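You operate a simulated robot arm through the tools that you are given. There is no shell and no other tool. Be economical: measure what you need, move in short steps, check, and stop when the job is done.

Carry out the task below with a simulated two-armed robot. There is one attempt and no reset: what you move stays moved.

JOB
Lift the seat of the folding chair open.

It is judged by the outcome, as a careful person would: the job done as asked, and still so three seconds after it is handed in. It fails if anything else is knocked over, pushed out of place, dropped, spilled or broken.

ROBOT AND FRAMES
Two 7-joint arms with two-finger parallel grippers on one trunk, on a base that drives. Base frame: it is fixed to the floor where the robot stands at the start and does not move with it; the origin is under the middle of the robot, x ahead of it, y to its left, z up. Lengths are in mm, angles in degrees, forces in N, time in s.
The left shoulder is at the start at [60, 143, 876], the right one opposite. With the tool pointing down near the work surface each hand reaches from about 100 to 640 mm from the robot's upright axis, wherever it stands, measured 20 degrees to its own side. Places, roughly: seat of the folding chair [600, 0, 400]. Payload 1.57 kg a hand.
The tool frame of a hand sits at the grasp point between the pads (the TCP): z along the fingers, y along the line on which they close. The tips reach 30 mm beyond it. The gripper opens to 110 mm. The fingers are 24 mm wide and 12 mm thick; the gripper's body (48 by 112 mm) begins 78 mm behind the TCP.
Orientation is that of the tool frame in the base frame, as a unit quaternion [w, x, y, z]. With the fingers straight down and closing along the base's y, the tool's x points along the base's -x, its y along +y and its z along -z.

CONTROLS
- The arms move only by the tool nudge_tool. It takes "left_series", "right_series" or both (then of equal length, played together; a hand with none holds still); each is a list of rows, each a list of 7 numbers: the shift along the base's x, y, z in mm, then the turn, a rotation vector about the base's x, y, z in degrees, then the gripper command, from -1 (shut) to 1 (fully open), values between in proportion. In form: [[x, y, z, ax, ay, az, claw], ...]. A call has 1 to 8 rows; each row is the pose to reach, as a shift and turn from the pose commanded when the call began. Each row takes 0.2 s and may step no farther than 50 mm and 8.6 degrees from the row before; otherwise, or with a gripper value out of range, the whole call is refused. Where a pose cannot be reached the arm comes as near as it can. A force on the tool above 40 N (or 10 N above the force at the start of the call, whichever is more), or a blocked arm, ends the call early, and 0.2 s more pass. Each finger travels about 45 mm/s and halts on what it meets, pressing with about 24 N; the grip force reading is that of the motor and also rises with nothing between the fingers. The clock runs only during rows and for 0.2 s after the last one: add rows that repeat a pose to give the fingers time. It gives the time, the measured TCP pose, the force on the tool (base axes), the opening and the grip force at its end, in the units of the frame above (readings bear some noise).
- Cameras (640 x 400 px; columns grow to the right, rows downward): "scene" is now at [39, -0.6, 1473.3]; the picture's right is [0.01, -1.00, 0.00], its down [-0.87, -0.01, -0.50] and it looks along [0.50, 0.01, -0.87] (base axes); focal length 272 px, centre (320, 200). "left" rides on the left gripper at [70, -16, -141] in its tool frame; the picture's right is [0.23, 0.97, 0.00], its down [-0.86, 0.20, -0.48] and it looks along [-0.47, 0.11, 0.88] (tool axes); focal length 222 px, centre (320, 200). "right" rides on the right gripper at [70, 16, -141] in its tool frame; the picture's right is [-0.23, 0.97, 0.00], its down [-0.86, -0.20, -0.48] and it looks along [-0.47, -0.11, 0.88] (tool axes); focal length 222 px, centre (320, 200). There is no depth. A picture from a camera that has moved, and an enlarged one, comes with that camera's place and axes in the base frame and with its lens.
- camera(camera): a new picture of that camera. It takes no simulated time.
- slide_trunk(by): slides the trunk up (or, below 0, down) by that many mm; the arms and the scene camera ride with it, the base frame stays. It gives what a move gives, with no picture.
- steer(legs): drives the robot by 1 to 6 legs, each [ahead, left, turn to the left] in mm, mm and degrees, along the robot's own axes; the way and the turn of a leg run together, so that a leg with both is an arc; at most 1500 mm and 180 degrees a leg. The arms and the cameras ride along, it lands a little off, and it stops where it bumps. It gives what a move gives.
- aim_head(pan, tilt): turns the head with the scene camera to pan (to the left, within 86 degrees either way) and tilt (down, from -29 to 69), counted from straight ahead of the robot. It gives what a move gives.
- close_up(camera, box): a new picture of the part [left, top, right, bottom] of that camera's present view, enlarged. It takes no simulated time.
- sign_off(): hands the job in; it is judged then, once.

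Go step by step. Nothing tells you exact positions but the pictures and the camera data: compare them with the known pose of the tool, close in by small moves and look again before you grip or let go. The budget is 120 turns and 108 pictures, counting those below and the enlarged ones. Unless the task says otherwise, let go and move clear before handing in, and close with one line.

The tools are called after ">>>" by a JSON object that holds its "api" and its "payload". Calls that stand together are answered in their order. nudge_tool: Moves the arms, as the interface text tells. Its arguments: {"type":"object","properties":{"left_series":{"type":"array","items":{"type":"array","items":{"type":"number"}}},"right_series":{"type":"array","items":{"type":"array","items":{"type":"number"}}}},"required":[]} The other tools are called the same way: slide_trunk (by) slides the trunk up or down; steer (legs) drives the base; aim_head (pan, tilt) turns the head that bears the scene camera; camera (camera) takes a picture; close_up (camera, box) takes an enlarged picture of a part of a camera's view; sign_off () hands the job in.

At the start:

```text
time: 0.0
left_eef_pos: [437.6, 145.7, 862.0]
left_tool_rot: [-0.001, 0.001, 1.0, 0.0]
left_wrist_force: [-0.2, 0.3, -0.2]
left_gripper_width: 109.8
left_gripper_force: 0.0
right_eef_pos: [416.1, -201.2, 793.9]
right_tool_rot: [0.0, 0.0, 1.0, 0.0]
right_wrist_force: [-1.0, -0.5, 0.3]
right_gripper_width: 109.9
right_gripper_force: 0.0
trunk travel left (down, up): [-475.0, 115.0]
robot x, y, heading: [-1.3, 1.2, 0.2]
head pan, tilt: [0.8, 59.9]
```

scene: 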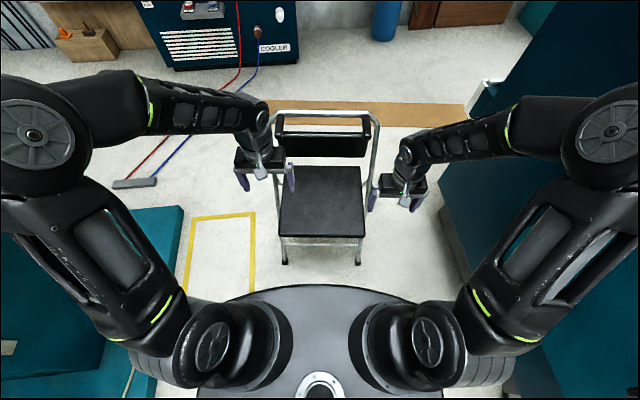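
right: 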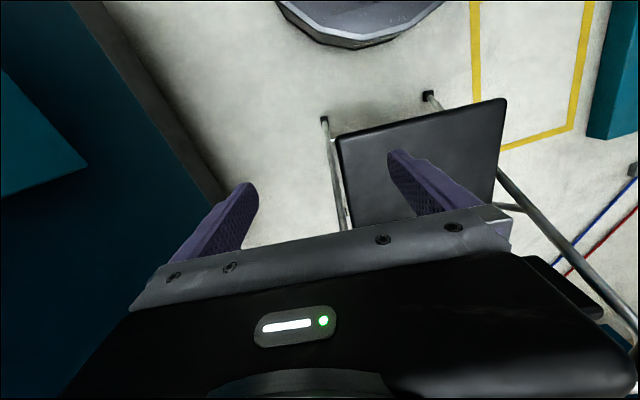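
left: 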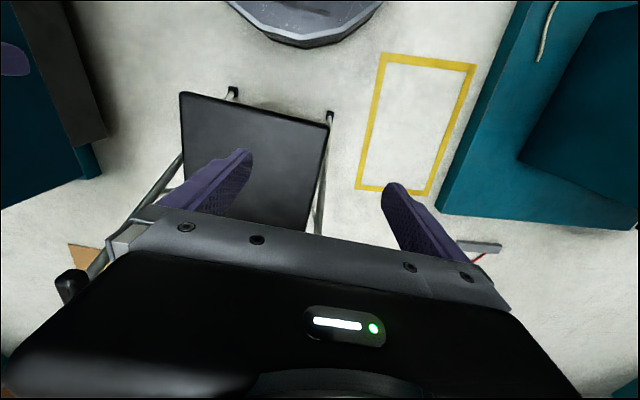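

I see the folding chair ahead, its seat facing me and the backrest beyond it. I'll look closer before deciding where the hinge is.

>>> {"api": "close_up", "payload": {"camera": "scene", "box": [220, 90, 420, 280]}}

>>> {"api": "close_up", "payload": {"camera": "left", "box": [80, 60, 400, 260]}}

>>> {"api": "close_up", "payload": {"camera": "right", "box": [280, 60, 600, 260]}}

```text
2.11 times, centred on (320, 185) of scene
camera zoom: at [39.0, -0.6, 1473.3], right [0.01, -1.0, 0.0], down [-0.87, -0.01, -0.5], along [0.5, 0.01, -0.87], focal length 574 px, centre (320, 232)
```

zoom: 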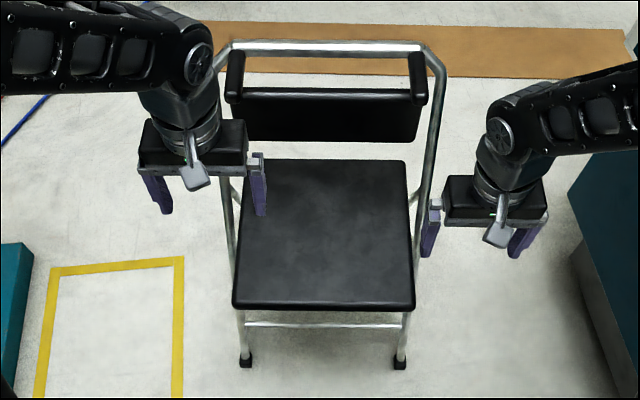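

```text
2.00 times, centred on (240, 160) of left
camera zoom: at [368.2, 129.7, 1002.8], right [-0.23, 0.97, 0.0], down [0.86, 0.2, 0.48], along [0.47, 0.11, -0.88], focal length 444 px, centre (480, 280)
```

zoom: 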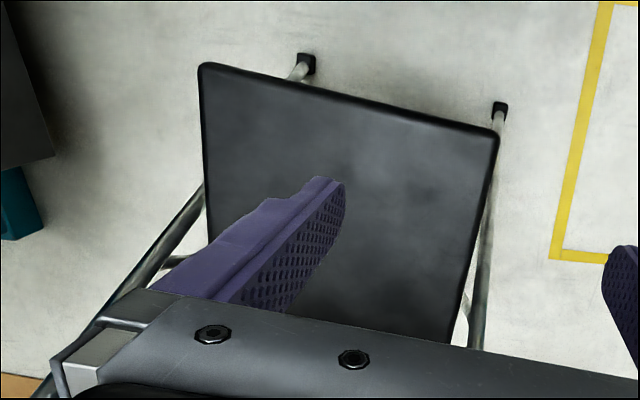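

```text
2.00 times, centred on (440, 160) of right
camera zoom: at [344.5, -184.3, 934.2], right [0.23, 0.97, 0.0], down [0.86, -0.2, 0.48], along [0.47, -0.11, -0.88], focal length 444 px, centre (80, 280)
```

zoom: 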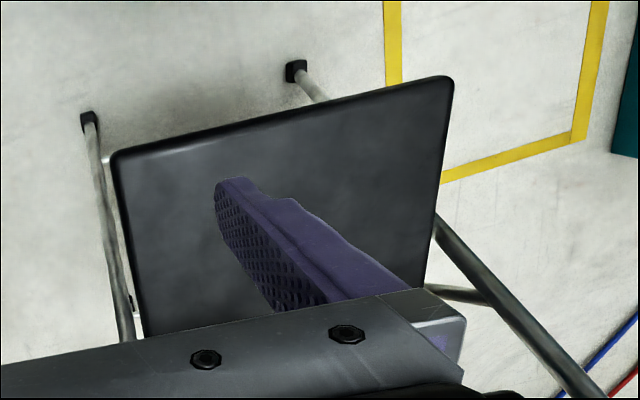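

Rough triangulation puts the seat about level near z = 450, with its front edge at x ≈ 460 and y from -172 to 175. I'll swing the left hand out to see the seat from the side and find out which way it folds.

>>> {"api": "nudge_tool", "payload": {"left_series": [[0, 35, 0, -8, 0, 0, 1], [0, 70, 0, -16, 0, 0, 1], [0, 105, 0, -24, 0, 0, 1], [0, 140, -20, -32, 0, 0, 1], [0, 175, -40, -40, 0, 0, 1], [0, 210, -60, -48, 0, 0, 1], [0, 240, -80, -56, 0, 0, 1], [0, 260, -100, -64, 0, 0, 1]]}}

>>> {"api": "camera", "payload": {"camera": "left"}}

>>> {"api": "camera", "payload": {"camera": "scene"}}

```text
time: 1.8
left_eef_pos: [438.2, 375.5, 787.2]
left_tool_rot: [0.0, 0.0, 0.893, -0.449]
left_wrist_force: [-0.3, 0.2, -0.3]
left_gripper_width: 110.2
left_gripper_force: 0.1
left hand out of reach, approached as far as the arm can: row 7, 8
right_eef_pos: [414.6, -200.0, 793.3]
right_tool_rot: [0.0, 0.0, 1.0, 0.0]
right_wrist_force: [0.2, 0.6, -0.2]
right_gripper_width: 109.8
right_gripper_force: 0.0
trunk travel left (down, up): [-475.0, 115.0]
robot x, y, heading: [-0.6, -2.9, 0.0]
head pan, tilt: [0.8, 59.9]
```

```text
101 pictures are left
camera left: at [369.2, 480.6, 885.4], right [-0.23, 0.58, -0.78], down [0.85, 0.5, 0.13], along [0.47, -0.64, -0.61], focal length 222 px, centre (320, 200)
```

left: 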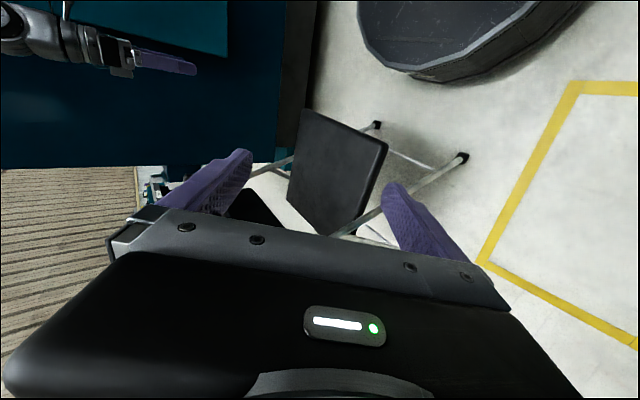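

```text
100 pictures are left
camera scene: at [39.1, -0.1, 1473.3], right [0.01, -1.0, 0.0], down [-0.87, -0.01, -0.5], along [0.5, 0.01, -0.87], focal length 272 px, centre (320, 200)
```

scene: 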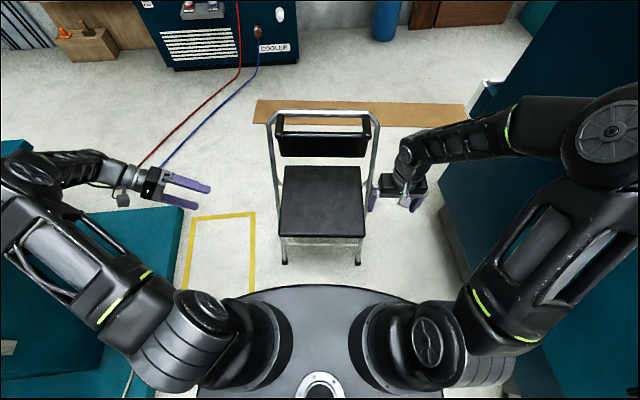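

Corners so far suggest a level seat. I'll zoom in to check for slope and look at the hinges.

>>> {"api": "close_up", "payload": {"camera": "left", "box": [220, 90, 480, 250]}}

>>> {"api": "close_up", "payload": {"camera": "scene", "box": [256, 100, 392, 185]}}

>>> {"api": "close_up", "payload": {"camera": "scene", "box": [256, 190, 392, 275]}}

```text
2.46 times, centred on (350, 170) of left
camera zoom: at [369.2, 480.6, 885.4], right [-0.23, 0.58, -0.78], down [0.85, 0.5, 0.13], along [0.47, -0.64, -0.61], focal length 547 px, centre (246, 274)
```

zoom: 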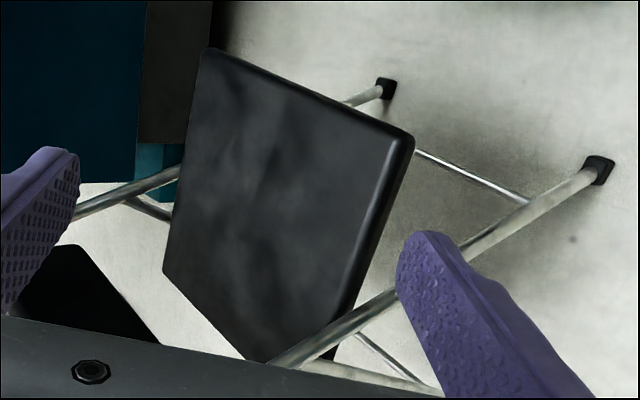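

```text
4.71 times, centred on (324, 142) of scene
camera zoom: at [39.1, -0.1, 1473.3], right [0.01, -1.0, 0.0], down [-0.87, -0.01, -0.5], along [0.5, 0.01, -0.87], focal length 1282 px, centre (301, 471)
```

zoom: 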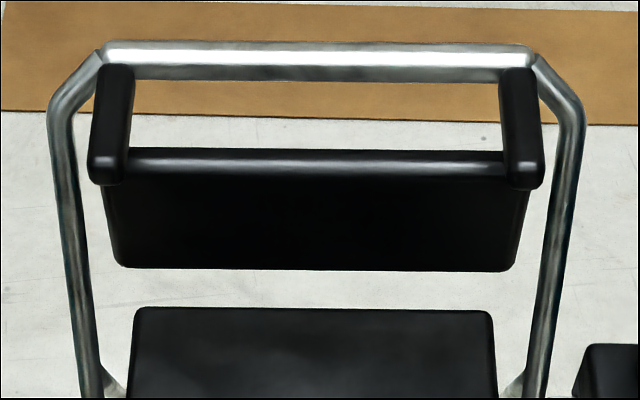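

```text
4.71 times, centred on (324, 232) of scene
camera zoom: at [39.1, -0.1, 1473.3], right [0.01, -1.0, 0.0], down [-0.87, -0.01, -0.5], along [0.5, 0.01, -0.87], focal length 1282 px, centre (301, 47)
```

zoom: 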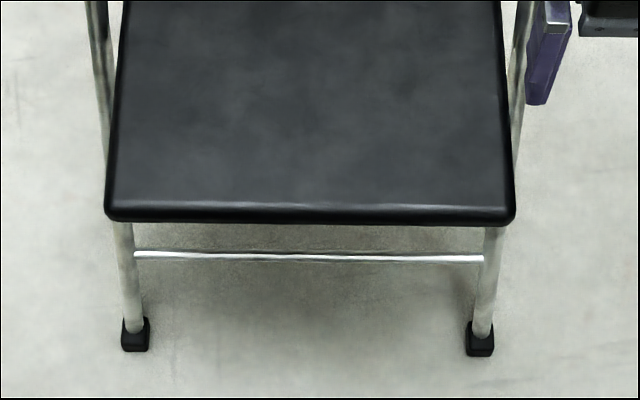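

The seat is level at about z = 445, from x ≈ 460 to 815, and the side tubes rise past it toward the backrest. I'll lift it by the front edge, so I'm retracting the right hand and turning the left hand to point forward with the fingers closing vertically.

>>> {"api": "nudge_tool", "payload": {"left_series": [[-20, -30, 0, 0, 0, 8, 1], [-40, -60, 0, 0, 0, 16, 1], [-60, -90, 0, 0, 0, 24, 1], [-80, -120, 0, 0, 0, 32, 1], [-100, -150, 0, 0, 0, 40, 1], [-110, -170, 0, 0, 0, 48, 1], [-120, -190, 0, 0, 0, 56, 1], [-120, -210, 0, 0, 0, 64, 1]], "right_series": [[-20, 0, 20, 0, 0, 0, 1], [-40, -10, 40, 0, 0, 0, 1], [-60, -20, 60, 0, 0, 0, 1], [-80, -30, 80, 0, 0, 0, 1], [-100, -40, 100, 0, 0, 0, 1], [-120, -50, 120, 0, 0, 0, 1], [-120, -50, 120, 0, 0, 0, 1], [-120, -50, 120, 0, 0, 0, 1]]}}

```text
time: 3.6
left_eef_pos: [385.2, 229.0, 711.4]
left_tool_rot: [0.237, -0.474, 0.758, -0.381]
left_wrist_force: [0.4, 0.1, 0.0]
left_gripper_width: 109.7
left_gripper_force: 0.1
left hand out of reach, approached as far as the arm can: row 5, 6, 7, 8
right_eef_pos: [296.8, -250.4, 912.8]
right_tool_rot: [0.0, 0.0, 1.0, 0.0]
right_wrist_force: [0.0, 0.1, 0.0]
right_gripper_width: 110.1
right_gripper_force: 0.0
trunk travel left (down, up): [-475.0, 115.0]
robot x, y, heading: [0.9, 3.4, 0.0]
head pan, tilt: [0.8, 59.9]
```

The left hand is mostly turned; it seems cramped near the body. I'll finish the yaw and then pitch it up, and see whether the arm allows it.

>>> {"api": "nudge_tool", "payload": {"left_series": [[0, 0, 0, 0, 0, 8, 1], [0, 0, 0, 0, 0, 16, 1], [0, 0, 0, 0, 0, 24, 1], [0, 0, 0, 0, 0, 26, 1]]}}

>>> {"api": "nudge_tool", "payload": {"left_series": [[0, 0, 0, 0, -8, 0, 1], [0, 0, 0, 0, -16, 0, 1], [0, 0, 0, 0, -24, 0, 1], [0, 0, 0, 0, -32, 0, 1], [0, 0, 0, 0, -36, 0, 1]]}}

>>> {"api": "camera", "payload": {"camera": "scene"}}

```text
time: 4.6
left_eef_pos: [411.3, 239.0, 680.9]
left_tool_rot: [-0.325, 0.63, -0.63, 0.316]
left_wrist_force: [0.3, 0.8, -0.4]
left_gripper_width: 109.9
left_gripper_force: 0.1
left hand out of reach, approached as far as the arm can: row 1, 2, 3, 4
right_eef_pos: [296.2, -249.7, 912.8]
right_tool_rot: [0.0, 0.0, 1.0, 0.0]
right_wrist_force: [-0.1, 0.5, -0.3]
right_gripper_width: 110.0
right_gripper_force: 0.1
trunk travel left (down, up): [-475.0, 115.0]
robot x, y, heading: [-2.1, -1.5, -0.1]
head pan, tilt: [0.8, 59.9]
```

```text
time: 5.3
left_eef_pos: [454.7, 228.1, 730.1]
left_tool_rot: [-0.456, 0.544, -0.527, 0.468]
left_wrist_force: [0.5, -0.1, 0.1]
left_gripper_width: 110.0
left_gripper_force: 0.0
right_eef_pos: [296.0, -251.2, 913.8]
right_tool_rot: [-0.001, 0.0, 1.0, 0.0]
right_wrist_force: [-0.7, -0.6, -0.2]
right_gripper_width: 109.9
right_gripper_force: 0.2
trunk travel left (down, up): [-475.0, 115.0]
robot x, y, heading: [-3.0, 1.1, -0.0]
head pan, tilt: [0.8, 59.9]
stopped in row 3 (left hand): the arm was blocked; the commanded pose is now the measured one
```

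```text
96 pictures are left
camera scene: at [39.1, -0.6, 1473.4], right [0.01, -1.0, 0.0], down [-0.87, -0.01, -0.5], along [0.5, 0.01, -0.87], focal length 272 px, centre (320, 200)
```

scene: 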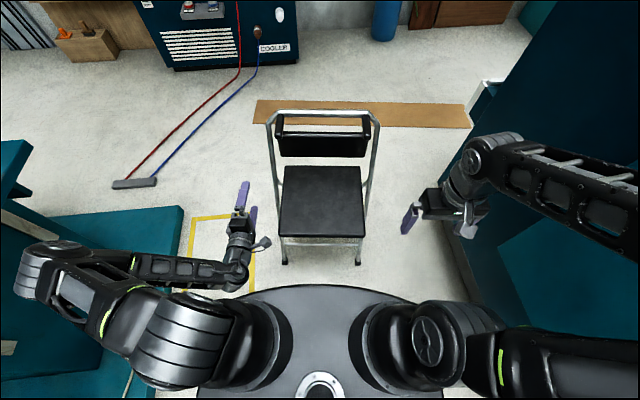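

The left hand now points forward, about 8° below level, and the elbow is out to the left. Before lowering the trunk or backing up, I'll look left and right for boxes and free floor.

>>> {"api": "aim_head", "payload": {"pan": 86, "tilt": 40}}

>>> {"api": "camera", "payload": {"camera": "scene"}}

>>> {"api": "aim_head", "payload": {"pan": -86, "tilt": 40}}

>>> {"api": "camera", "payload": {"camera": "scene"}}

```text
time: 6.9
left_eef_pos: [455.3, 227.9, 729.7]
left_tool_rot: [-0.456, 0.544, -0.526, 0.468]
left_wrist_force: [0.3, 0.2, 0.5]
left_gripper_width: 110.1
left_gripper_force: 0.0
right_eef_pos: [295.4, -250.1, 913.4]
right_tool_rot: [0.0, -0.001, 1.0, 0.0]
right_wrist_force: [0.1, 0.0, 0.6]
right_gripper_width: 109.9
right_gripper_force: 0.0
trunk travel left (down, up): [-475.0, 115.0]
robot x, y, heading: [0.9, -1.7, -0.0]
head pan, tilt: [85.9, 40.0]
```

```text
95 pictures are left
camera scene: at [-21.8, 83.4, 1500.0], right [1.0, -0.07, 0.0], down [-0.05, -0.64, -0.77], along [0.06, 0.76, -0.64], focal length 272 px, centre (320, 200)
```

scene: 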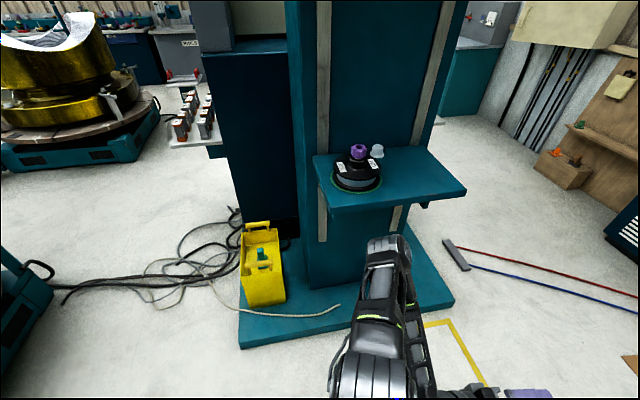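

```text
time: 9.5
left_eef_pos: [453.9, 229.2, 730.4]
left_tool_rot: [-0.456, 0.545, -0.526, 0.468]
left_wrist_force: [0.5, 0.3, -0.6]
left_gripper_width: 110.2
left_gripper_force: 0.0
right_eef_pos: [295.2, -251.0, 912.8]
right_tool_rot: [0.0, 0.0, 1.0, 0.001]
right_wrist_force: [0.3, 0.5, 0.0]
right_gripper_width: 109.9
right_gripper_force: 0.0
trunk travel left (down, up): [-475.0, 115.0]
robot x, y, heading: [0.0, 4.0, 0.1]
head pan, tilt: [-85.9, 40.0]
```

```text
94 pictures are left
camera scene: at [-21.8, -86.2, 1500.0], right [-1.0, -0.07, 0.0], down [-0.05, 0.64, -0.77], along [0.05, -0.76, -0.64], focal length 272 px, centre (320, 200)
```

scene: 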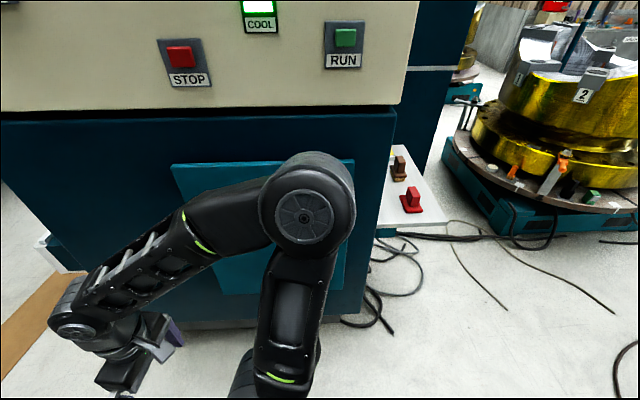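

On my left is a column with a shelf and a knob assembly, on my right a machine with buttons, and the floor at both rear sides is clear. I'll bring the left hand inward to keep its elbow off the shelf, and turn the head forward again.

>>> {"api": "aim_head", "payload": {"pan": 0, "tilt": 55}}

>>> {"api": "nudge_tool", "payload": {"left_series": [[10, -30, 0, 0, 0, 0, 1], [20, -60, 0, 0, 0, 0, 1], [20, -90, 0, 0, 0, 0, 1], [20, -120, 0, 0, 0, 0, 1], [20, -150, 0, 0, 0, 0, 1], [20, -150, 0, 0, 0, 0, 1]]}}

>>> {"api": "camera", "payload": {"camera": "scene"}}

```text
time: 11.1
left_eef_pos: [454.7, 227.0, 730.8]
left_tool_rot: [-0.456, 0.544, -0.526, 0.468]
left_wrist_force: [0.2, -0.2, -0.1]
left_gripper_width: 110.3
left_gripper_force: 0.1
right_eef_pos: [295.4, -250.1, 913.7]
right_tool_rot: [0.0, 0.0, 1.0, 0.0]
right_wrist_force: [-0.5, 0.4, 0.1]
right_gripper_width: 109.8
right_gripper_force: 0.0
trunk travel left (down, up): [-475.0, 115.0]
robot x, y, heading: [-1.9, 0.9, 0.2]
head pan, tilt: [0.0, 55.0]
```

```text
time: 12.5
left_eef_pos: [479.6, 86.2, 723.3]
left_tool_rot: [-0.455, 0.544, -0.526, 0.469]
left_wrist_force: [0.9, -0.3, -0.2]
left_gripper_width: 110.1
left_gripper_force: 0.1
left hand out of reach, approached as far as the arm can: row 5, 6
right_eef_pos: [295.2, -250.7, 912.8]
right_tool_rot: [0.001, 0.0, 1.0, -0.001]
right_wrist_force: [-0.4, -0.4, -0.1]
right_gripper_width: 110.0
right_gripper_force: 0.0
trunk travel left (down, up): [-475.0, 115.0]
robot x, y, heading: [-1.7, 0.7, 0.1]
head pan, tilt: [0.0, 55.0]
```

```text
93 pictures are left
camera scene: at [44.2, -1.5, 1479.3], right [0.0, -1.0, 0.0], down [-0.82, 0.0, -0.57], along [0.57, 0.0, -0.82], focal length 272 px, centre (320, 200)
```

scene: 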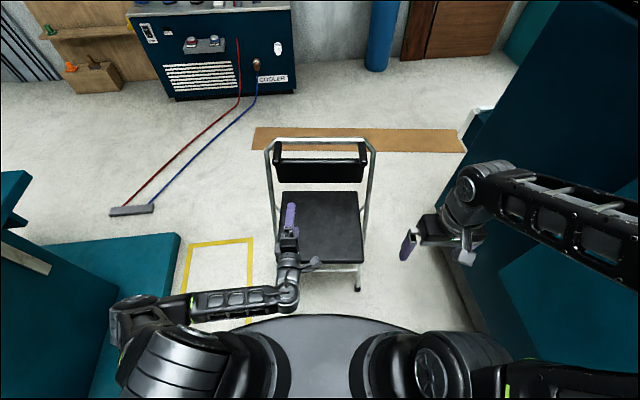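

The left hand is at y ≈ 86, within the seat's width, and the elbow is clear of the column. I'll back up 160 mm, then lower the trunk so the fingers come to the seat edge's height in front of it.

>>> {"api": "steer", "payload": {"legs": [[-160, 0, 0]]}}

>>> {"api": "slide_trunk", "payload": {"by": -250}}

>>> {"api": "camera", "payload": {"camera": "scene"}}

>>> {"api": "camera", "payload": {"camera": "left"}}

```text
time: 14.0
left_eef_pos: [317.1, 86.7, 723.9]
left_tool_rot: [-0.455, 0.544, -0.526, 0.47]
left_wrist_force: [-0.2, 0.2, 0.8]
left_gripper_width: 109.9
left_gripper_force: 0.1
right_eef_pos: [132.6, -250.3, 913.0]
right_tool_rot: [0.001, 0.0, 1.0, -0.001]
right_wrist_force: [-0.7, -0.2, -0.1]
right_gripper_width: 110.0
right_gripper_force: 0.1
trunk travel left (down, up): [-475.0, 115.0]
robot x, y, heading: [-163.5, -1.1, -0.2]
head pan, tilt: [0.0, 55.0]
```

```text
time: 16.5
left_eef_pos: [318.5, 87.0, 473.2]
left_tool_rot: [-0.455, 0.544, -0.525, 0.47]
left_wrist_force: [0.1, 0.4, -0.5]
left_gripper_width: 110.2
left_gripper_force: 0.0
right_eef_pos: [134.4, -250.4, 663.3]
right_tool_rot: [0.0, 0.0, 1.0, -0.001]
right_wrist_force: [0.2, 0.0, 0.5]
right_gripper_width: 110.0
right_gripper_force: 0.0
trunk travel left (down, up): [-225.0, 365.0]
robot x, y, heading: [-160.3, -2.8, -0.1]
head pan, tilt: [0.0, 55.0]
```

```text
92 pictures are left
camera scene: at [-117.0, -1.4, 1229.4], right [0.0, -1.0, 0.0], down [-0.82, 0.0, -0.57], along [0.57, 0.0, -0.82], focal length 272 px, centre (320, 200)
```

scene: 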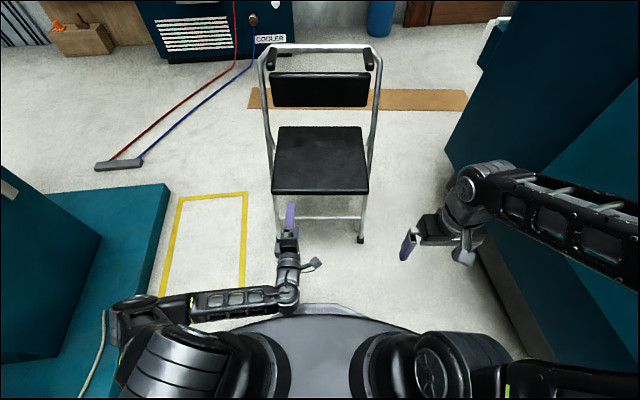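

```text
91 pictures are left
camera left: at [181.0, 18.5, 512.0], right [-0.14, -0.26, -0.96], down [-0.51, 0.85, -0.16], along [0.85, 0.46, -0.25], focal length 222 px, centre (320, 200)
```

left: 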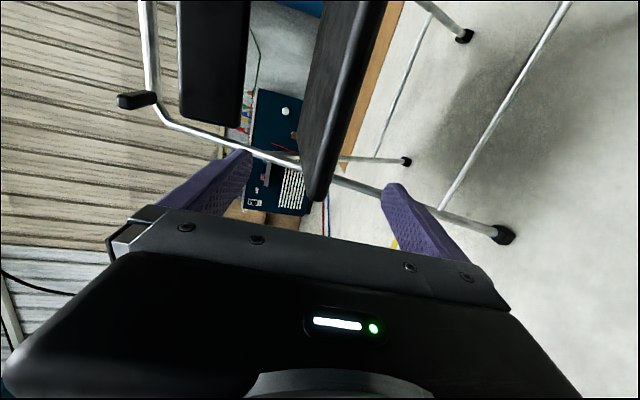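

The left camera now sees the seat almost edge-on between the fingers. I'll zoom in to find the edge height and the hinge.

>>> {"api": "close_up", "payload": {"camera": "left", "box": [210, 0, 450, 220]}}

>>> {"api": "close_up", "payload": {"camera": "scene", "box": [240, 30, 400, 250]}}

```text
1.82 times, centred on (330, 110) of left
camera zoom: at [181.0, 18.5, 512.0], right [-0.14, -0.26, -0.96], down [-0.51, 0.85, -0.16], along [0.85, 0.46, -0.25], focal length 404 px, centre (302, 364)
```

zoom: 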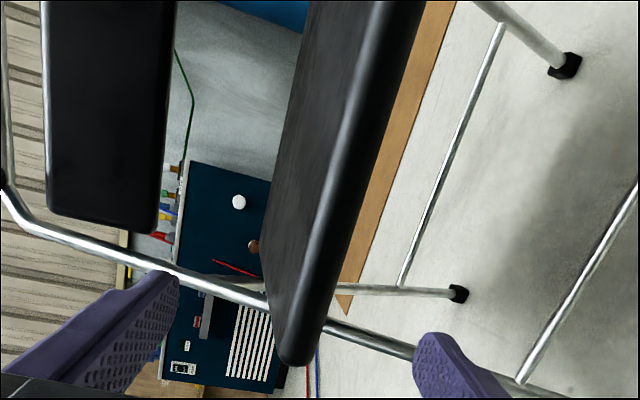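

```text
1.82 times, centred on (320, 140) of scene
camera zoom: at [-117.0, -1.4, 1229.4], right [0.0, -1.0, 0.0], down [-0.82, 0.0, -0.57], along [0.57, 0.0, -0.82], focal length 495 px, centre (320, 309)
```

zoom: 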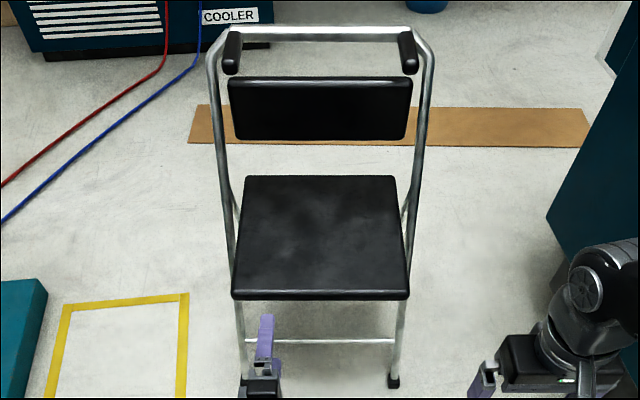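

The seat's front face runs from about z = 425 to 453 at x ≈ 460, with its rear edge near x = 830. I'll level the fingers, center them on z ≈ 438, and move up to just short of the edge.

>>> {"api": "nudge_tool", "payload": {"left_series": [[0, 0, -17, 0, -4, 0, 1], [0, 0, -35, 0, -8, 0, 1], [30, 0, -35, 0, -8, 0, 1], [60, 0, -35, 0, -8, 0, 1], [80, 0, -35, 0, -8, 0, 1], [80, 0, -35, 0, -8, 0, 1]]}}

>>> {"api": "camera", "payload": {"camera": "left"}}

>>> {"api": "camera", "payload": {"camera": "scene"}}

```text
time: 17.9
left_eef_pos: [397.2, 86.9, 437.6]
left_tool_rot: [-0.49, 0.51, -0.493, 0.507]
left_wrist_force: [0.0, -0.1, 1.3]
left_gripper_width: 109.8
left_gripper_force: 0.1
right_eef_pos: [134.9, -250.5, 662.7]
right_tool_rot: [0.001, 0.0, 1.0, -0.001]
right_wrist_force: [-0.1, -0.3, 0.2]
right_gripper_width: 110.1
right_gripper_force: 0.0
trunk travel left (down, up): [-225.0, 365.0]
robot x, y, heading: [-159.7, -2.2, -0.3]
head pan, tilt: [0.0, 55.0]
```

```text
88 pictures are left
camera left: at [256.7, 18.8, 457.7], right [-0.01, -0.26, -0.97], down [-0.48, 0.85, -0.22], along [0.88, 0.46, -0.13], focal length 222 px, centre (320, 200)
```

left: 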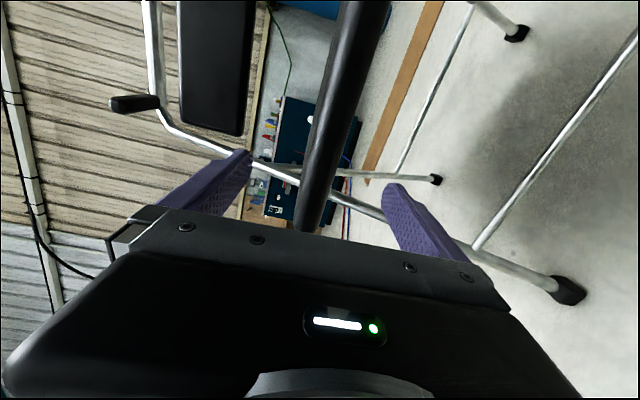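

```text
87 pictures are left
camera scene: at [-116.9, -1.4, 1229.3], right [0.0, -1.0, 0.0], down [-0.82, 0.0, -0.57], along [0.57, 0.0, -0.82], focal length 272 px, centre (320, 200)
```

scene: 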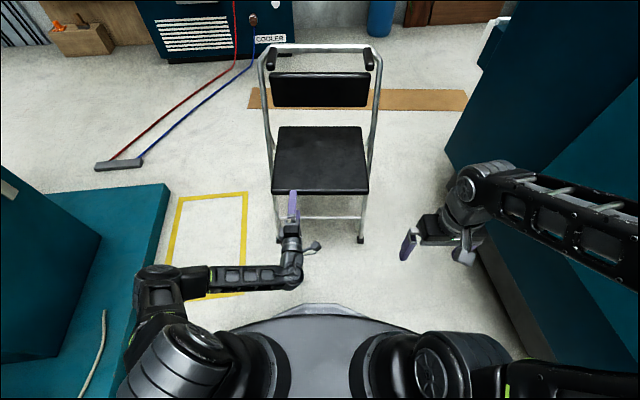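

The seat edge lies between the open fingers. I'll go forward so they straddle it and close part-way around it.

>>> {"api": "nudge_tool", "payload": {"left_series": [[25, 0, 0, 0, 0, 0, 1], [50, 0, 0, 0, 0, 0, 1], [75, 0, 0, 0, 0, 0, 1], [75, 0, 0, 0, 0, 0, 0.2], [75, 0, 0, 0, 0, 0, 0.0], [75, 0, 0, 0, 0, 0, 0.0], [75, 0, 0, 0, 0, 0, 0.0]]}}

>>> {"api": "camera", "payload": {"camera": "left"}}

>>> {"api": "close_up", "payload": {"camera": "scene", "box": [220, 100, 400, 300]}}

```text
time: 19.5
left_eef_pos: [474.3, 85.3, 438.1]
left_tool_rot: [-0.49, 0.51, -0.493, 0.507]
left_wrist_force: [-0.5, -0.4, -0.6]
left_gripper_width: 55.1
left_gripper_force: 0.0
right_eef_pos: [133.8, -249.9, 663.4]
right_tool_rot: [0.0, 0.0, 1.0, 0.0]
right_wrist_force: [-0.2, 0.0, -0.2]
right_gripper_width: 109.9
right_gripper_force: 0.0
trunk travel left (down, up): [-225.0, 365.0]
robot x, y, heading: [-164.9, -1.9, 0.2]
head pan, tilt: [0.0, 55.0]
```

```text
86 pictures are left
camera left: at [332.3, 18.0, 457.8], right [-0.01, -0.26, -0.97], down [-0.48, 0.85, -0.22], along [0.88, 0.46, -0.13], focal length 222 px, centre (320, 200)
```

left: 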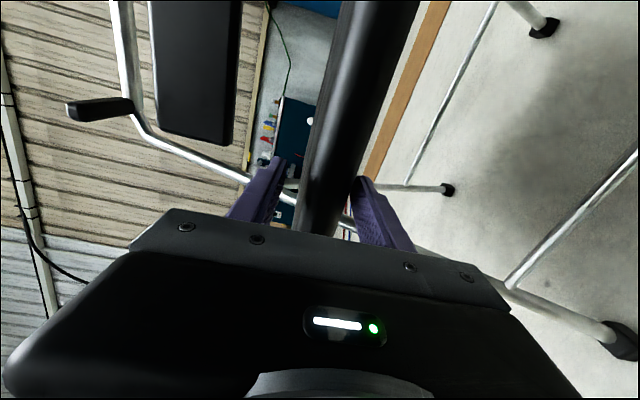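

```text
2.00 times, centred on (310, 200) of scene
camera zoom: at [-116.9, -1.4, 1229.3], right [0.0, -1.0, 0.0], down [-0.82, 0.0, -0.57], along [0.57, 0.0, -0.82], focal length 545 px, centre (340, 200)
```

zoom: 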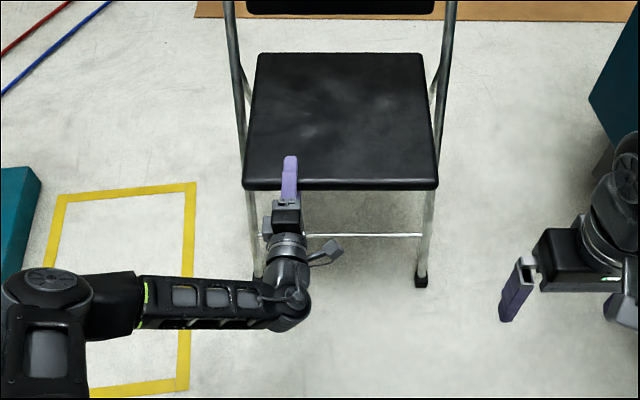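

The fingers straddle the front edge with a loose 55 mm gap. I'll lift gently and watch the force and the picture.

>>> {"api": "nudge_tool", "payload": {"left_series": [[0, 0, 10, 0, 0, 0, 0], [0, 0, 20, 0, 0, 0, 0], [0, 0, 30, 0, 2, 0, 0], [0, 0, 40, 0, 4, 0, 0], [0, 0, 50, 0, 6, 0, 0], [0, 0, 60, 0, 8, 0, 0]]}}

>>> {"api": "camera", "payload": {"camera": "left"}}

>>> {"api": "close_up", "payload": {"camera": "scene", "box": [220, 30, 400, 250]}}

```text
time: 20.9
left_eef_pos: [472.9, 86.0, 498.7]
left_tool_rot: [-0.454, 0.545, -0.526, 0.47]
left_wrist_force: [1.0, 0.7, -4.2]
left_gripper_width: 58.5
left_gripper_force: 2.1
right_eef_pos: [133.8, -250.7, 662.5]
right_tool_rot: [-0.001, 0.0, 1.0, -0.001]
right_wrist_force: [0.2, -0.2, 0.3]
right_gripper_width: 110.1
right_gripper_force: 0.0
trunk travel left (down, up): [-225.0, 365.0]
robot x, y, heading: [-160.7, 3.1, -0.0]
head pan, tilt: [0.0, 55.0]
```

```text
84 pictures are left
camera left: at [336.5, 18.9, 537.3], right [-0.14, -0.26, -0.96], down [-0.51, 0.85, -0.16], along [0.85, 0.46, -0.25], focal length 222 px, centre (320, 200)
```

left: 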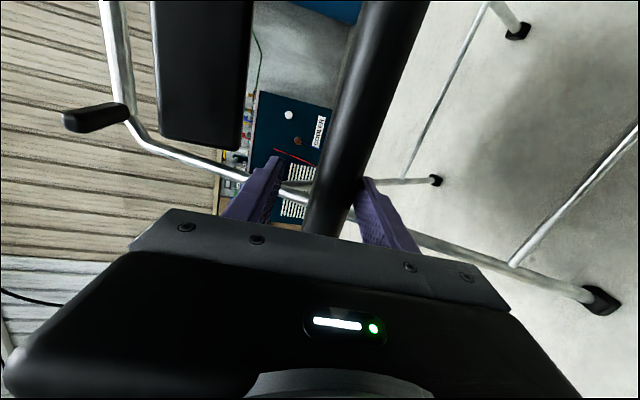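

```text
1.82 times, centred on (310, 140) of scene
camera zoom: at [-116.5, -1.3, 1229.3], right [0.0, -1.0, 0.0], down [-0.82, 0.0, -0.57], along [0.57, 0.0, -0.82], focal length 495 px, centre (338, 309)
```

zoom: 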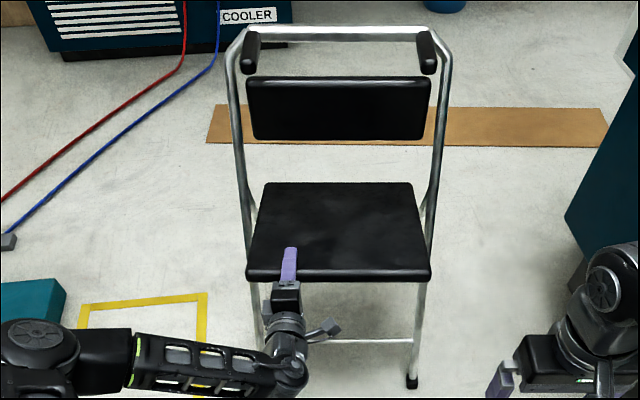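

The seat front rises with only ~4 N while the frame stays put, and the rear edge dips slightly, so the pivot looks to be near x ≈ 700. I'll keep following the arc, pitching the hand down as it goes.

>>> {"api": "nudge_tool", "payload": {"left_series": [[3, 0, 16, 0, 4, 0, 0], [7, 0, 32, 0, 8, 0, 0], [12, 0, 48, 0, 12, 0, 0], [19, 0, 63, 0, 16, 0, 0], [27, 0, 78, 0, 20, 0, 0], [37, 0, 92, 0, 24, 0, 0]]}}

>>> {"api": "camera", "payload": {"camera": "left"}}

>>> {"api": "close_up", "payload": {"camera": "scene", "box": [220, 30, 400, 250]}}

```text
time: 22.3
left_eef_pos: [479.2, 88.5, 523.7]
left_tool_rot: [-0.427, 0.568, -0.549, 0.441]
left_wrist_force: [-3.1, -2.0, -3.2]
left_gripper_width: 59.0
left_gripper_force: 2.3
left hand out of reach, approached as far as the arm can: row 2, 3, 4, 5, 6
right_eef_pos: [134.6, -250.7, 661.7]
right_tool_rot: [-0.001, 0.0, 1.0, 0.0]
right_wrist_force: [0.3, -0.4, 0.8]
right_gripper_width: 110.0
right_gripper_force: 0.0
trunk travel left (down, up): [-225.0, 365.0]
robot x, y, heading: [-159.8, -0.5, -0.0]
head pan, tilt: [0.0, 55.0]
```

```text
82 pictures are left
camera left: at [346.1, 18.7, 575.1], right [-0.24, -0.26, -0.94], down [-0.52, 0.85, -0.1], along [0.82, 0.46, -0.34], focal length 222 px, centre (320, 200)
```

left: 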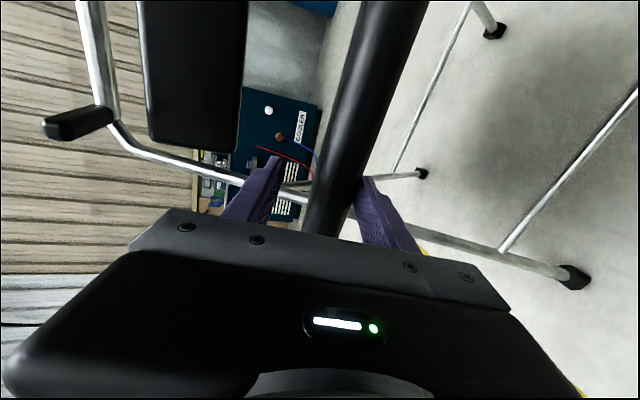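

```text
1.82 times, centred on (310, 140) of scene
camera zoom: at [-116.7, -1.5, 1229.3], right [0.0, -1.0, 0.0], down [-0.82, 0.0, -0.57], along [0.57, 0.0, -0.82], focal length 495 px, centre (338, 309)
```

zoom: 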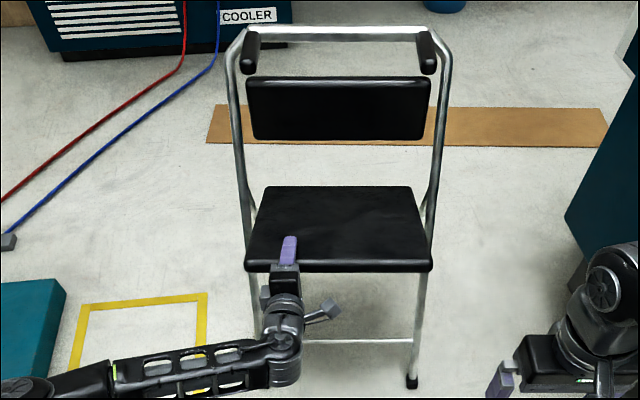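

The arm hit a reach limit in that posture at about 15° of lift, though the seat is still coming up easily. I'll open the gap a little for angular slack and raise with the trunk instead, and then check.

>>> {"api": "nudge_tool", "payload": {"left_series": [[0, 0, 0, 0, 0, 0, 0.2], [0, 0, 0, 0, 0, 0, 0.2]]}}

>>> {"api": "slide_trunk", "payload": {"by": 50}}

>>> {"api": "camera", "payload": {"camera": "left"}}

>>> {"api": "camera", "payload": {"camera": "scene"}}

```text
time: 22.9
left_eef_pos: [479.6, 87.3, 523.3]
left_tool_rot: [-0.427, 0.567, -0.549, 0.442]
left_wrist_force: [-0.3, 0.7, -0.3]
left_gripper_width: 65.8
left_gripper_force: 0.0
right_eef_pos: [132.5, -250.1, 661.8]
right_tool_rot: [0.0, 0.0, 1.0, 0.0]
right_wrist_force: [-0.3, -0.4, 0.1]
right_gripper_width: 110.2
right_gripper_force: 0.1
trunk travel left (down, up): [-225.0, 365.0]
robot x, y, heading: [-157.8, -0.5, -0.1]
head pan, tilt: [0.0, 55.0]
```

```text
time: 23.9
left_eef_pos: [478.4, 86.7, 574.0]
left_tool_rot: [-0.427, 0.567, -0.549, 0.441]
left_wrist_force: [-2.7, -0.5, -2.2]
left_gripper_width: 68.8
left_gripper_force: 1.6
right_eef_pos: [135.1, -250.1, 713.0]
right_tool_rot: [0.0, 0.0, 1.0, 0.0]
right_wrist_force: [0.1, -0.8, 0.3]
right_gripper_width: 110.1
right_gripper_force: 0.1
trunk travel left (down, up): [-275.0, 315.0]
robot x, y, heading: [-161.4, -0.8, 0.1]
head pan, tilt: [0.0, 55.0]
```

```text
80 pictures are left
camera left: at [345.8, 18.7, 625.4], right [-0.24, -0.26, -0.94], down [-0.52, 0.85, -0.1], along [0.82, 0.46, -0.34], focal length 222 px, centre (320, 200)
```

left: 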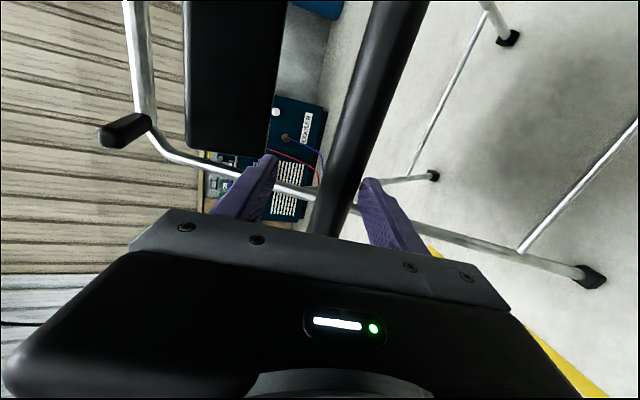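

```text
79 pictures are left
camera scene: at [-116.9, -1.3, 1279.4], right [0.0, -1.0, 0.0], down [-0.82, 0.0, -0.57], along [0.57, 0.0, -0.82], focal length 272 px, centre (320, 200)
```

scene: 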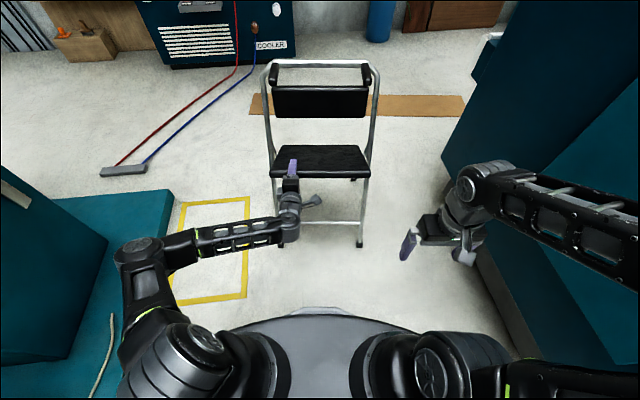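

The seat is now raised about 20–25° and the legs haven't moved. I'll continue with small forward and upward steps using the base and trunk.

>>> {"api": "steer", "payload": {"legs": [[30, 0, 0]]}}

>>> {"api": "slide_trunk", "payload": {"by": 60}}

>>> {"api": "camera", "payload": {"camera": "left"}}

>>> {"api": "close_up", "payload": {"camera": "scene", "box": [220, 30, 400, 250]}}

```text
time: 24.7
left_eef_pos: [509.2, 87.3, 572.5]
left_tool_rot: [-0.428, 0.567, -0.549, 0.441]
left_wrist_force: [-0.1, 0.8, -3.0]
left_gripper_width: 68.3
left_gripper_force: 1.3
right_eef_pos: [163.5, -249.7, 713.8]
right_tool_rot: [0.0, 0.001, 1.0, -0.001]
right_wrist_force: [-0.3, 0.0, -0.4]
right_gripper_width: 110.0
right_gripper_force: 0.1
trunk travel left (down, up): [-275.0, 315.0]
robot x, y, heading: [-131.7, 0.5, -0.2]
head pan, tilt: [0.0, 55.0]
```

```text
time: 25.7
left_eef_pos: [508.2, 87.5, 633.1]
left_tool_rot: [-0.428, 0.567, -0.548, 0.441]
left_wrist_force: [-2.8, 1.1, -1.8]
left_gripper_width: 67.8
left_gripper_force: 1.8
right_eef_pos: [165.0, -249.2, 773.0]
right_tool_rot: [0.0, 0.0, 1.0, 0.001]
right_wrist_force: [-0.1, 0.1, -0.1]
right_gripper_width: 109.5
right_gripper_force: 0.2
trunk travel left (down, up): [-335.0, 255.0]
robot x, y, heading: [-129.7, 2.1, 0.3]
head pan, tilt: [0.0, 55.0]
```

```text
78 pictures are left
camera left: at [375.9, 19.0, 685.8], right [-0.24, -0.26, -0.94], down [-0.52, 0.85, -0.1], along [0.82, 0.46, -0.34], focal length 222 px, centre (320, 200)
```

left: 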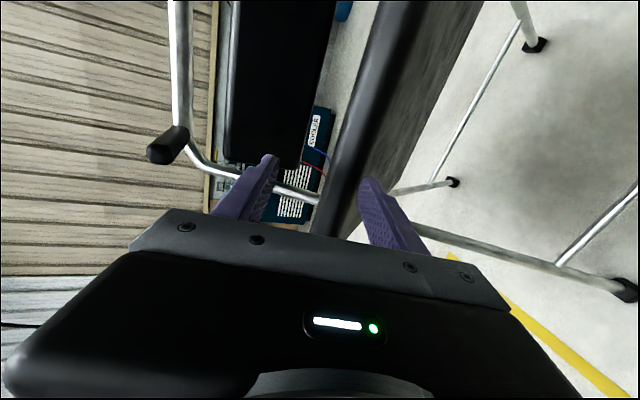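

```text
1.82 times, centred on (310, 140) of scene
camera zoom: at [-87.0, -1.3, 1339.4], right [0.0, -1.0, 0.0], down [-0.82, 0.0, -0.57], along [0.57, 0.0, -0.82], focal length 495 px, centre (338, 309)
```

zoom: 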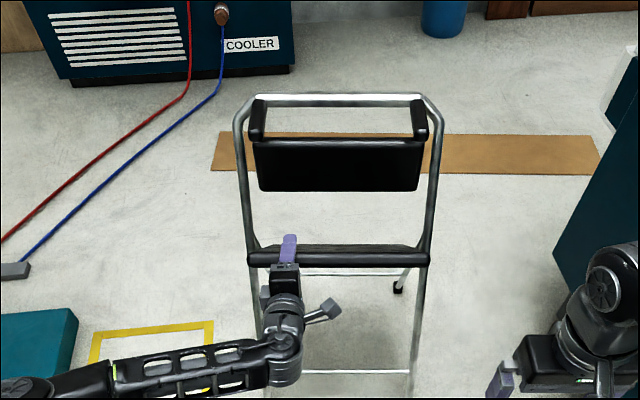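

The seat is now at roughly 45°, still under light force. Next I'll try pitching the hand down and shifting slightly left, where the arm has more freedom.

>>> {"api": "nudge_tool", "payload": {"left_series": [[5, 10, 4, 0, 5, 0, 0.4], [10, 20, 8, 0, 10, 0, 0.4], [15, 30, 12, 0, 15, 0, 0.4], [20, 40, 16, 0, 20, 0, 0.4]]}}

>>> {"api": "camera", "payload": {"camera": "left"}}

>>> {"api": "close_up", "payload": {"camera": "scene", "box": [220, 30, 400, 250]}}

```text
time: 26.7
left_eef_pos: [504.9, 93.8, 617.1]
left_tool_rot: [-0.418, 0.574, -0.554, 0.435]
left_wrist_force: [-0.3, -0.7, -0.3]
left_gripper_width: 77.0
left_gripper_force: 0.1
left hand out of reach, approached as far as the arm can: row 1, 2, 3, 4
right_eef_pos: [163.6, -249.7, 772.5]
right_tool_rot: [0.0, 0.0, 1.0, 0.0]
right_wrist_force: [0.2, 0.1, -0.4]
right_gripper_width: 110.1
right_gripper_force: 0.0
trunk travel left (down, up): [-335.0, 255.0]
robot x, y, heading: [-129.9, 0.0, -0.0]
head pan, tilt: [0.0, 55.0]
```

```text
76 pictures are left
camera left: at [373.6, 26.6, 674.0], right [-0.26, -0.26, -0.93], down [-0.52, 0.85, -0.09], along [0.81, 0.46, -0.36], focal length 222 px, centre (320, 200)
```

left: 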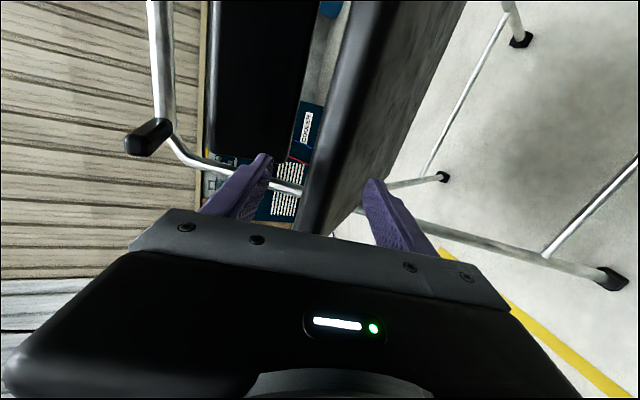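

```text
1.82 times, centred on (310, 140) of scene
camera zoom: at [-86.8, -1.4, 1339.3], right [0.0, -1.0, 0.0], down [-0.82, 0.0, -0.57], along [0.57, 0.0, -0.82], focal length 495 px, centre (338, 309)
```

zoom: 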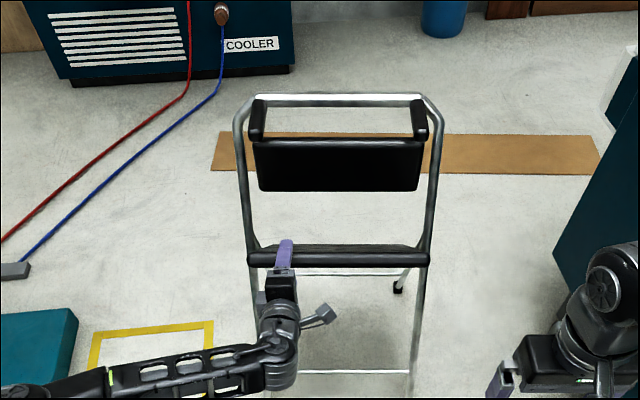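

The arm is at a joint limit, but the seat stays where it was left, with zero force on the hand. So I'll back off, close the fingers, and push the underside of the raised seat rearward with the fingertips.

>>> {"api": "steer", "payload": {"legs": [[-110, 0, 0]]}}

>>> {"api": "nudge_tool", "payload": {"left_series": [[0, 0, -20, 0, 0, 0, 0.2], [0, 0, -40, 0, 0, 0, -0.4], [0, 0, -40, 0, 0, 0, -0.8], [0, 0, -40, 0, 0, 0, -1], [0, 0, -40, 0, 0, 0, -1], [0, 0, -40, 0, 0, 0, -1], [0, 0, -40, 0, 0, 0, -1]]}}

>>> {"api": "camera", "payload": {"camera": "left"}}

>>> {"api": "close_up", "payload": {"camera": "scene", "box": [220, 30, 400, 250]}}

```text
time: 27.9
left_eef_pos: [395.1, 94.1, 617.9]
left_tool_rot: [-0.418, 0.573, -0.554, 0.436]
left_wrist_force: [0.0, -1.0, 0.0]
left_gripper_width: 77.2
left_gripper_force: 0.1
right_eef_pos: [53.1, -250.7, 773.3]
right_tool_rot: [-0.001, 0.001, 1.0, 0.0]
right_wrist_force: [0.1, -0.2, 0.0]
right_gripper_width: 110.2
right_gripper_force: 0.1
trunk travel left (down, up): [-335.0, 255.0]
robot x, y, heading: [-242.5, -1.4, 0.1]
head pan, tilt: [0.0, 55.0]
```

```text
time: 29.5
left_eef_pos: [396.4, 94.3, 576.3]
left_tool_rot: [-0.418, 0.574, -0.554, 0.435]
left_wrist_force: [0.8, 0.7, 0.4]
left_gripper_width: 0.0
left_gripper_force: 21.2
right_eef_pos: [53.9, -251.5, 772.6]
right_tool_rot: [0.0, 0.001, 1.0, 0.0]
right_wrist_force: [0.4, 0.1, -0.1]
right_gripper_width: 110.3
right_gripper_force: 0.0
trunk travel left (down, up): [-335.0, 255.0]
robot x, y, heading: [-244.2, 0.4, -0.2]
head pan, tilt: [0.0, 55.0]
```

```text
74 pictures are left
camera left: at [263.5, 26.4, 633.7], right [-0.26, -0.26, -0.93], down [-0.52, 0.85, -0.09], along [0.81, 0.46, -0.36], focal length 222 px, centre (320, 200)
```

left: 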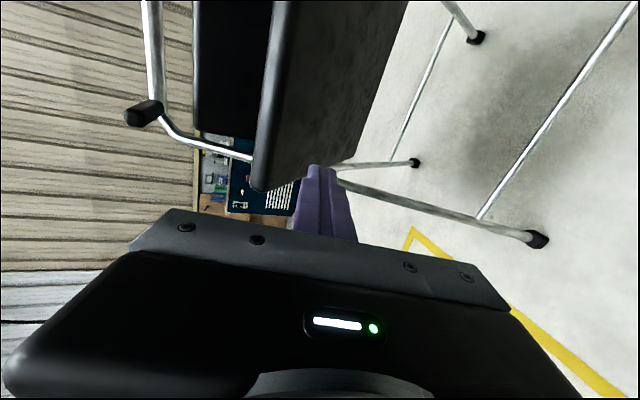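

```text
1.82 times, centred on (310, 140) of scene
camera zoom: at [-196.8, -1.4, 1339.3], right [0.0, -1.0, 0.0], down [-0.82, 0.0, -0.57], along [0.57, 0.0, -0.82], focal length 495 px, centre (338, 309)
```

zoom: 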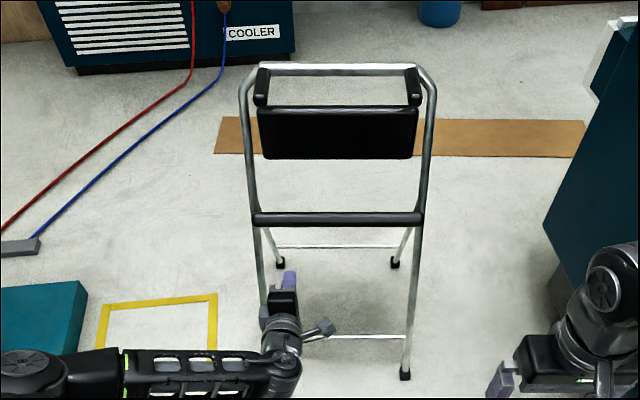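

The seat holds near 50–58° on its own, with its upper edge at about (548, 600). The closed fingertips are at z ≈ 568, aimed at its underside, so I'll drive forward into it and keep pushing gently.

>>> {"api": "steer", "payload": {"legs": [[140, 0, 0]]}}

>>> {"api": "camera", "payload": {"camera": "left"}}

>>> {"api": "close_up", "payload": {"camera": "scene", "box": [220, 30, 400, 250]}}

```text
time: 30.8
left_eef_pos: [536.7, 93.9, 577.5]
left_tool_rot: [-0.419, 0.573, -0.554, 0.435]
left_wrist_force: [-0.9, -0.3, 0.6]
left_gripper_width: 0.2
left_gripper_force: 21.7
right_eef_pos: [194.4, -251.0, 772.5]
right_tool_rot: [0.0, 0.0, 1.0, 0.0]
right_wrist_force: [0.3, 0.0, 0.0]
right_gripper_width: 110.1
right_gripper_force: 0.0
trunk travel left (down, up): [-335.0, 255.0]
robot x, y, heading: [-95.9, 0.4, -0.1]
head pan, tilt: [0.0, 55.0]
```

```text
72 pictures are left
camera left: at [404.0, 26.5, 633.7], right [-0.26, -0.26, -0.93], down [-0.52, 0.85, -0.09], along [0.81, 0.46, -0.36], focal length 222 px, centre (320, 200)
```

left: 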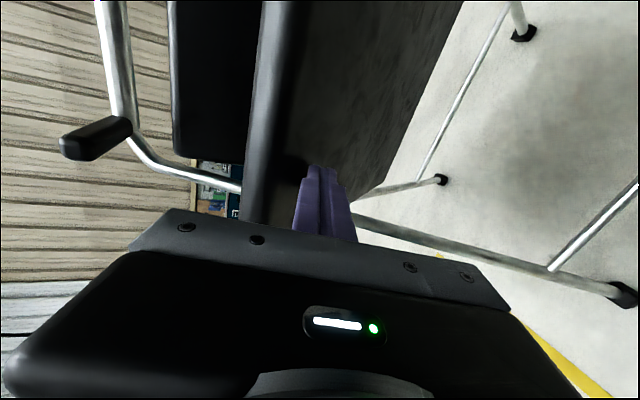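

```text
1.82 times, centred on (310, 140) of scene
camera zoom: at [-56.4, -1.6, 1339.3], right [0.0, -1.0, 0.0], down [-0.82, 0.0, -0.57], along [0.57, 0.0, -0.82], focal length 495 px, centre (338, 309)
```

zoom: 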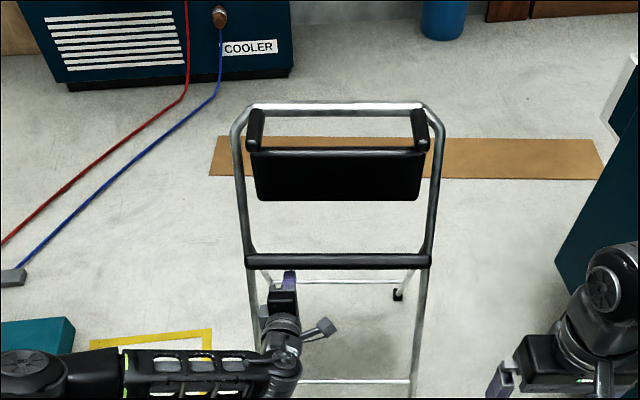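

The fingertips are now at the seat's underside. I'll push on in 40 mm steps, watching that the legs stay still.

>>> {"api": "steer", "payload": {"legs": [[40, 0, 0]]}}

>>> {"api": "camera", "payload": {"camera": "left"}}

>>> {"api": "camera", "payload": {"camera": "scene"}}

```text
time: 31.7
left_eef_pos: [575.1, 93.7, 577.0]
left_tool_rot: [-0.419, 0.574, -0.553, 0.435]
left_wrist_force: [-0.6, 0.7, 0.2]
left_gripper_width: 0.0
left_gripper_force: 21.4
right_eef_pos: [233.7, -250.9, 773.2]
right_tool_rot: [0.0, 0.001, 1.0, -0.001]
right_wrist_force: [0.0, 0.2, 0.3]
right_gripper_width: 109.9
right_gripper_force: 0.0
trunk travel left (down, up): [-335.0, 255.0]
robot x, y, heading: [-61.6, -2.3, 0.1]
head pan, tilt: [0.0, 55.0]
```

```text
70 pictures are left
camera left: at [444.0, 26.5, 633.7], right [-0.26, -0.26, -0.93], down [-0.52, 0.85, -0.09], along [0.81, 0.46, -0.36], focal length 222 px, centre (320, 200)
```

left: 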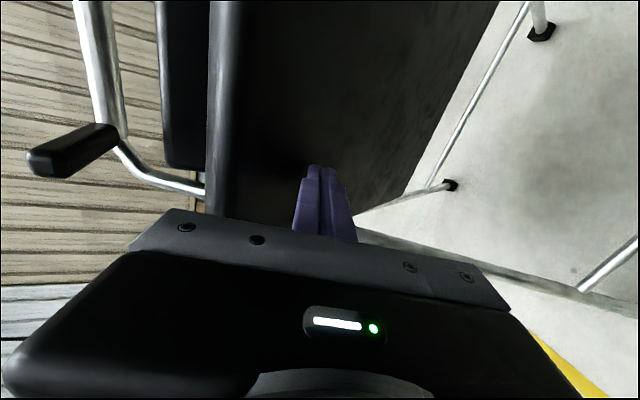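

```text
69 pictures are left
camera scene: at [-16.6, -1.7, 1339.3], right [0.0, -1.0, 0.0], down [-0.82, 0.0, -0.57], along [0.57, 0.0, -0.82], focal length 272 px, centre (320, 200)
```

scene: 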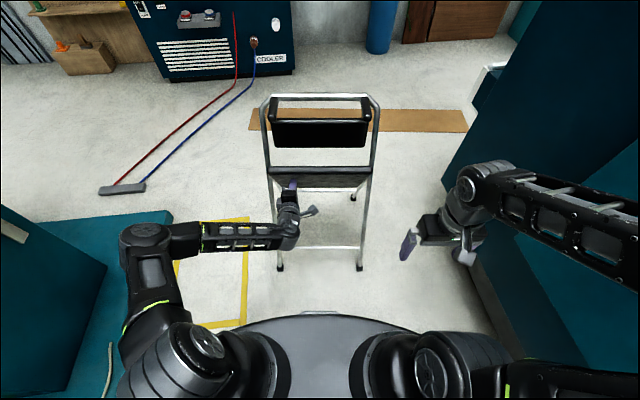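

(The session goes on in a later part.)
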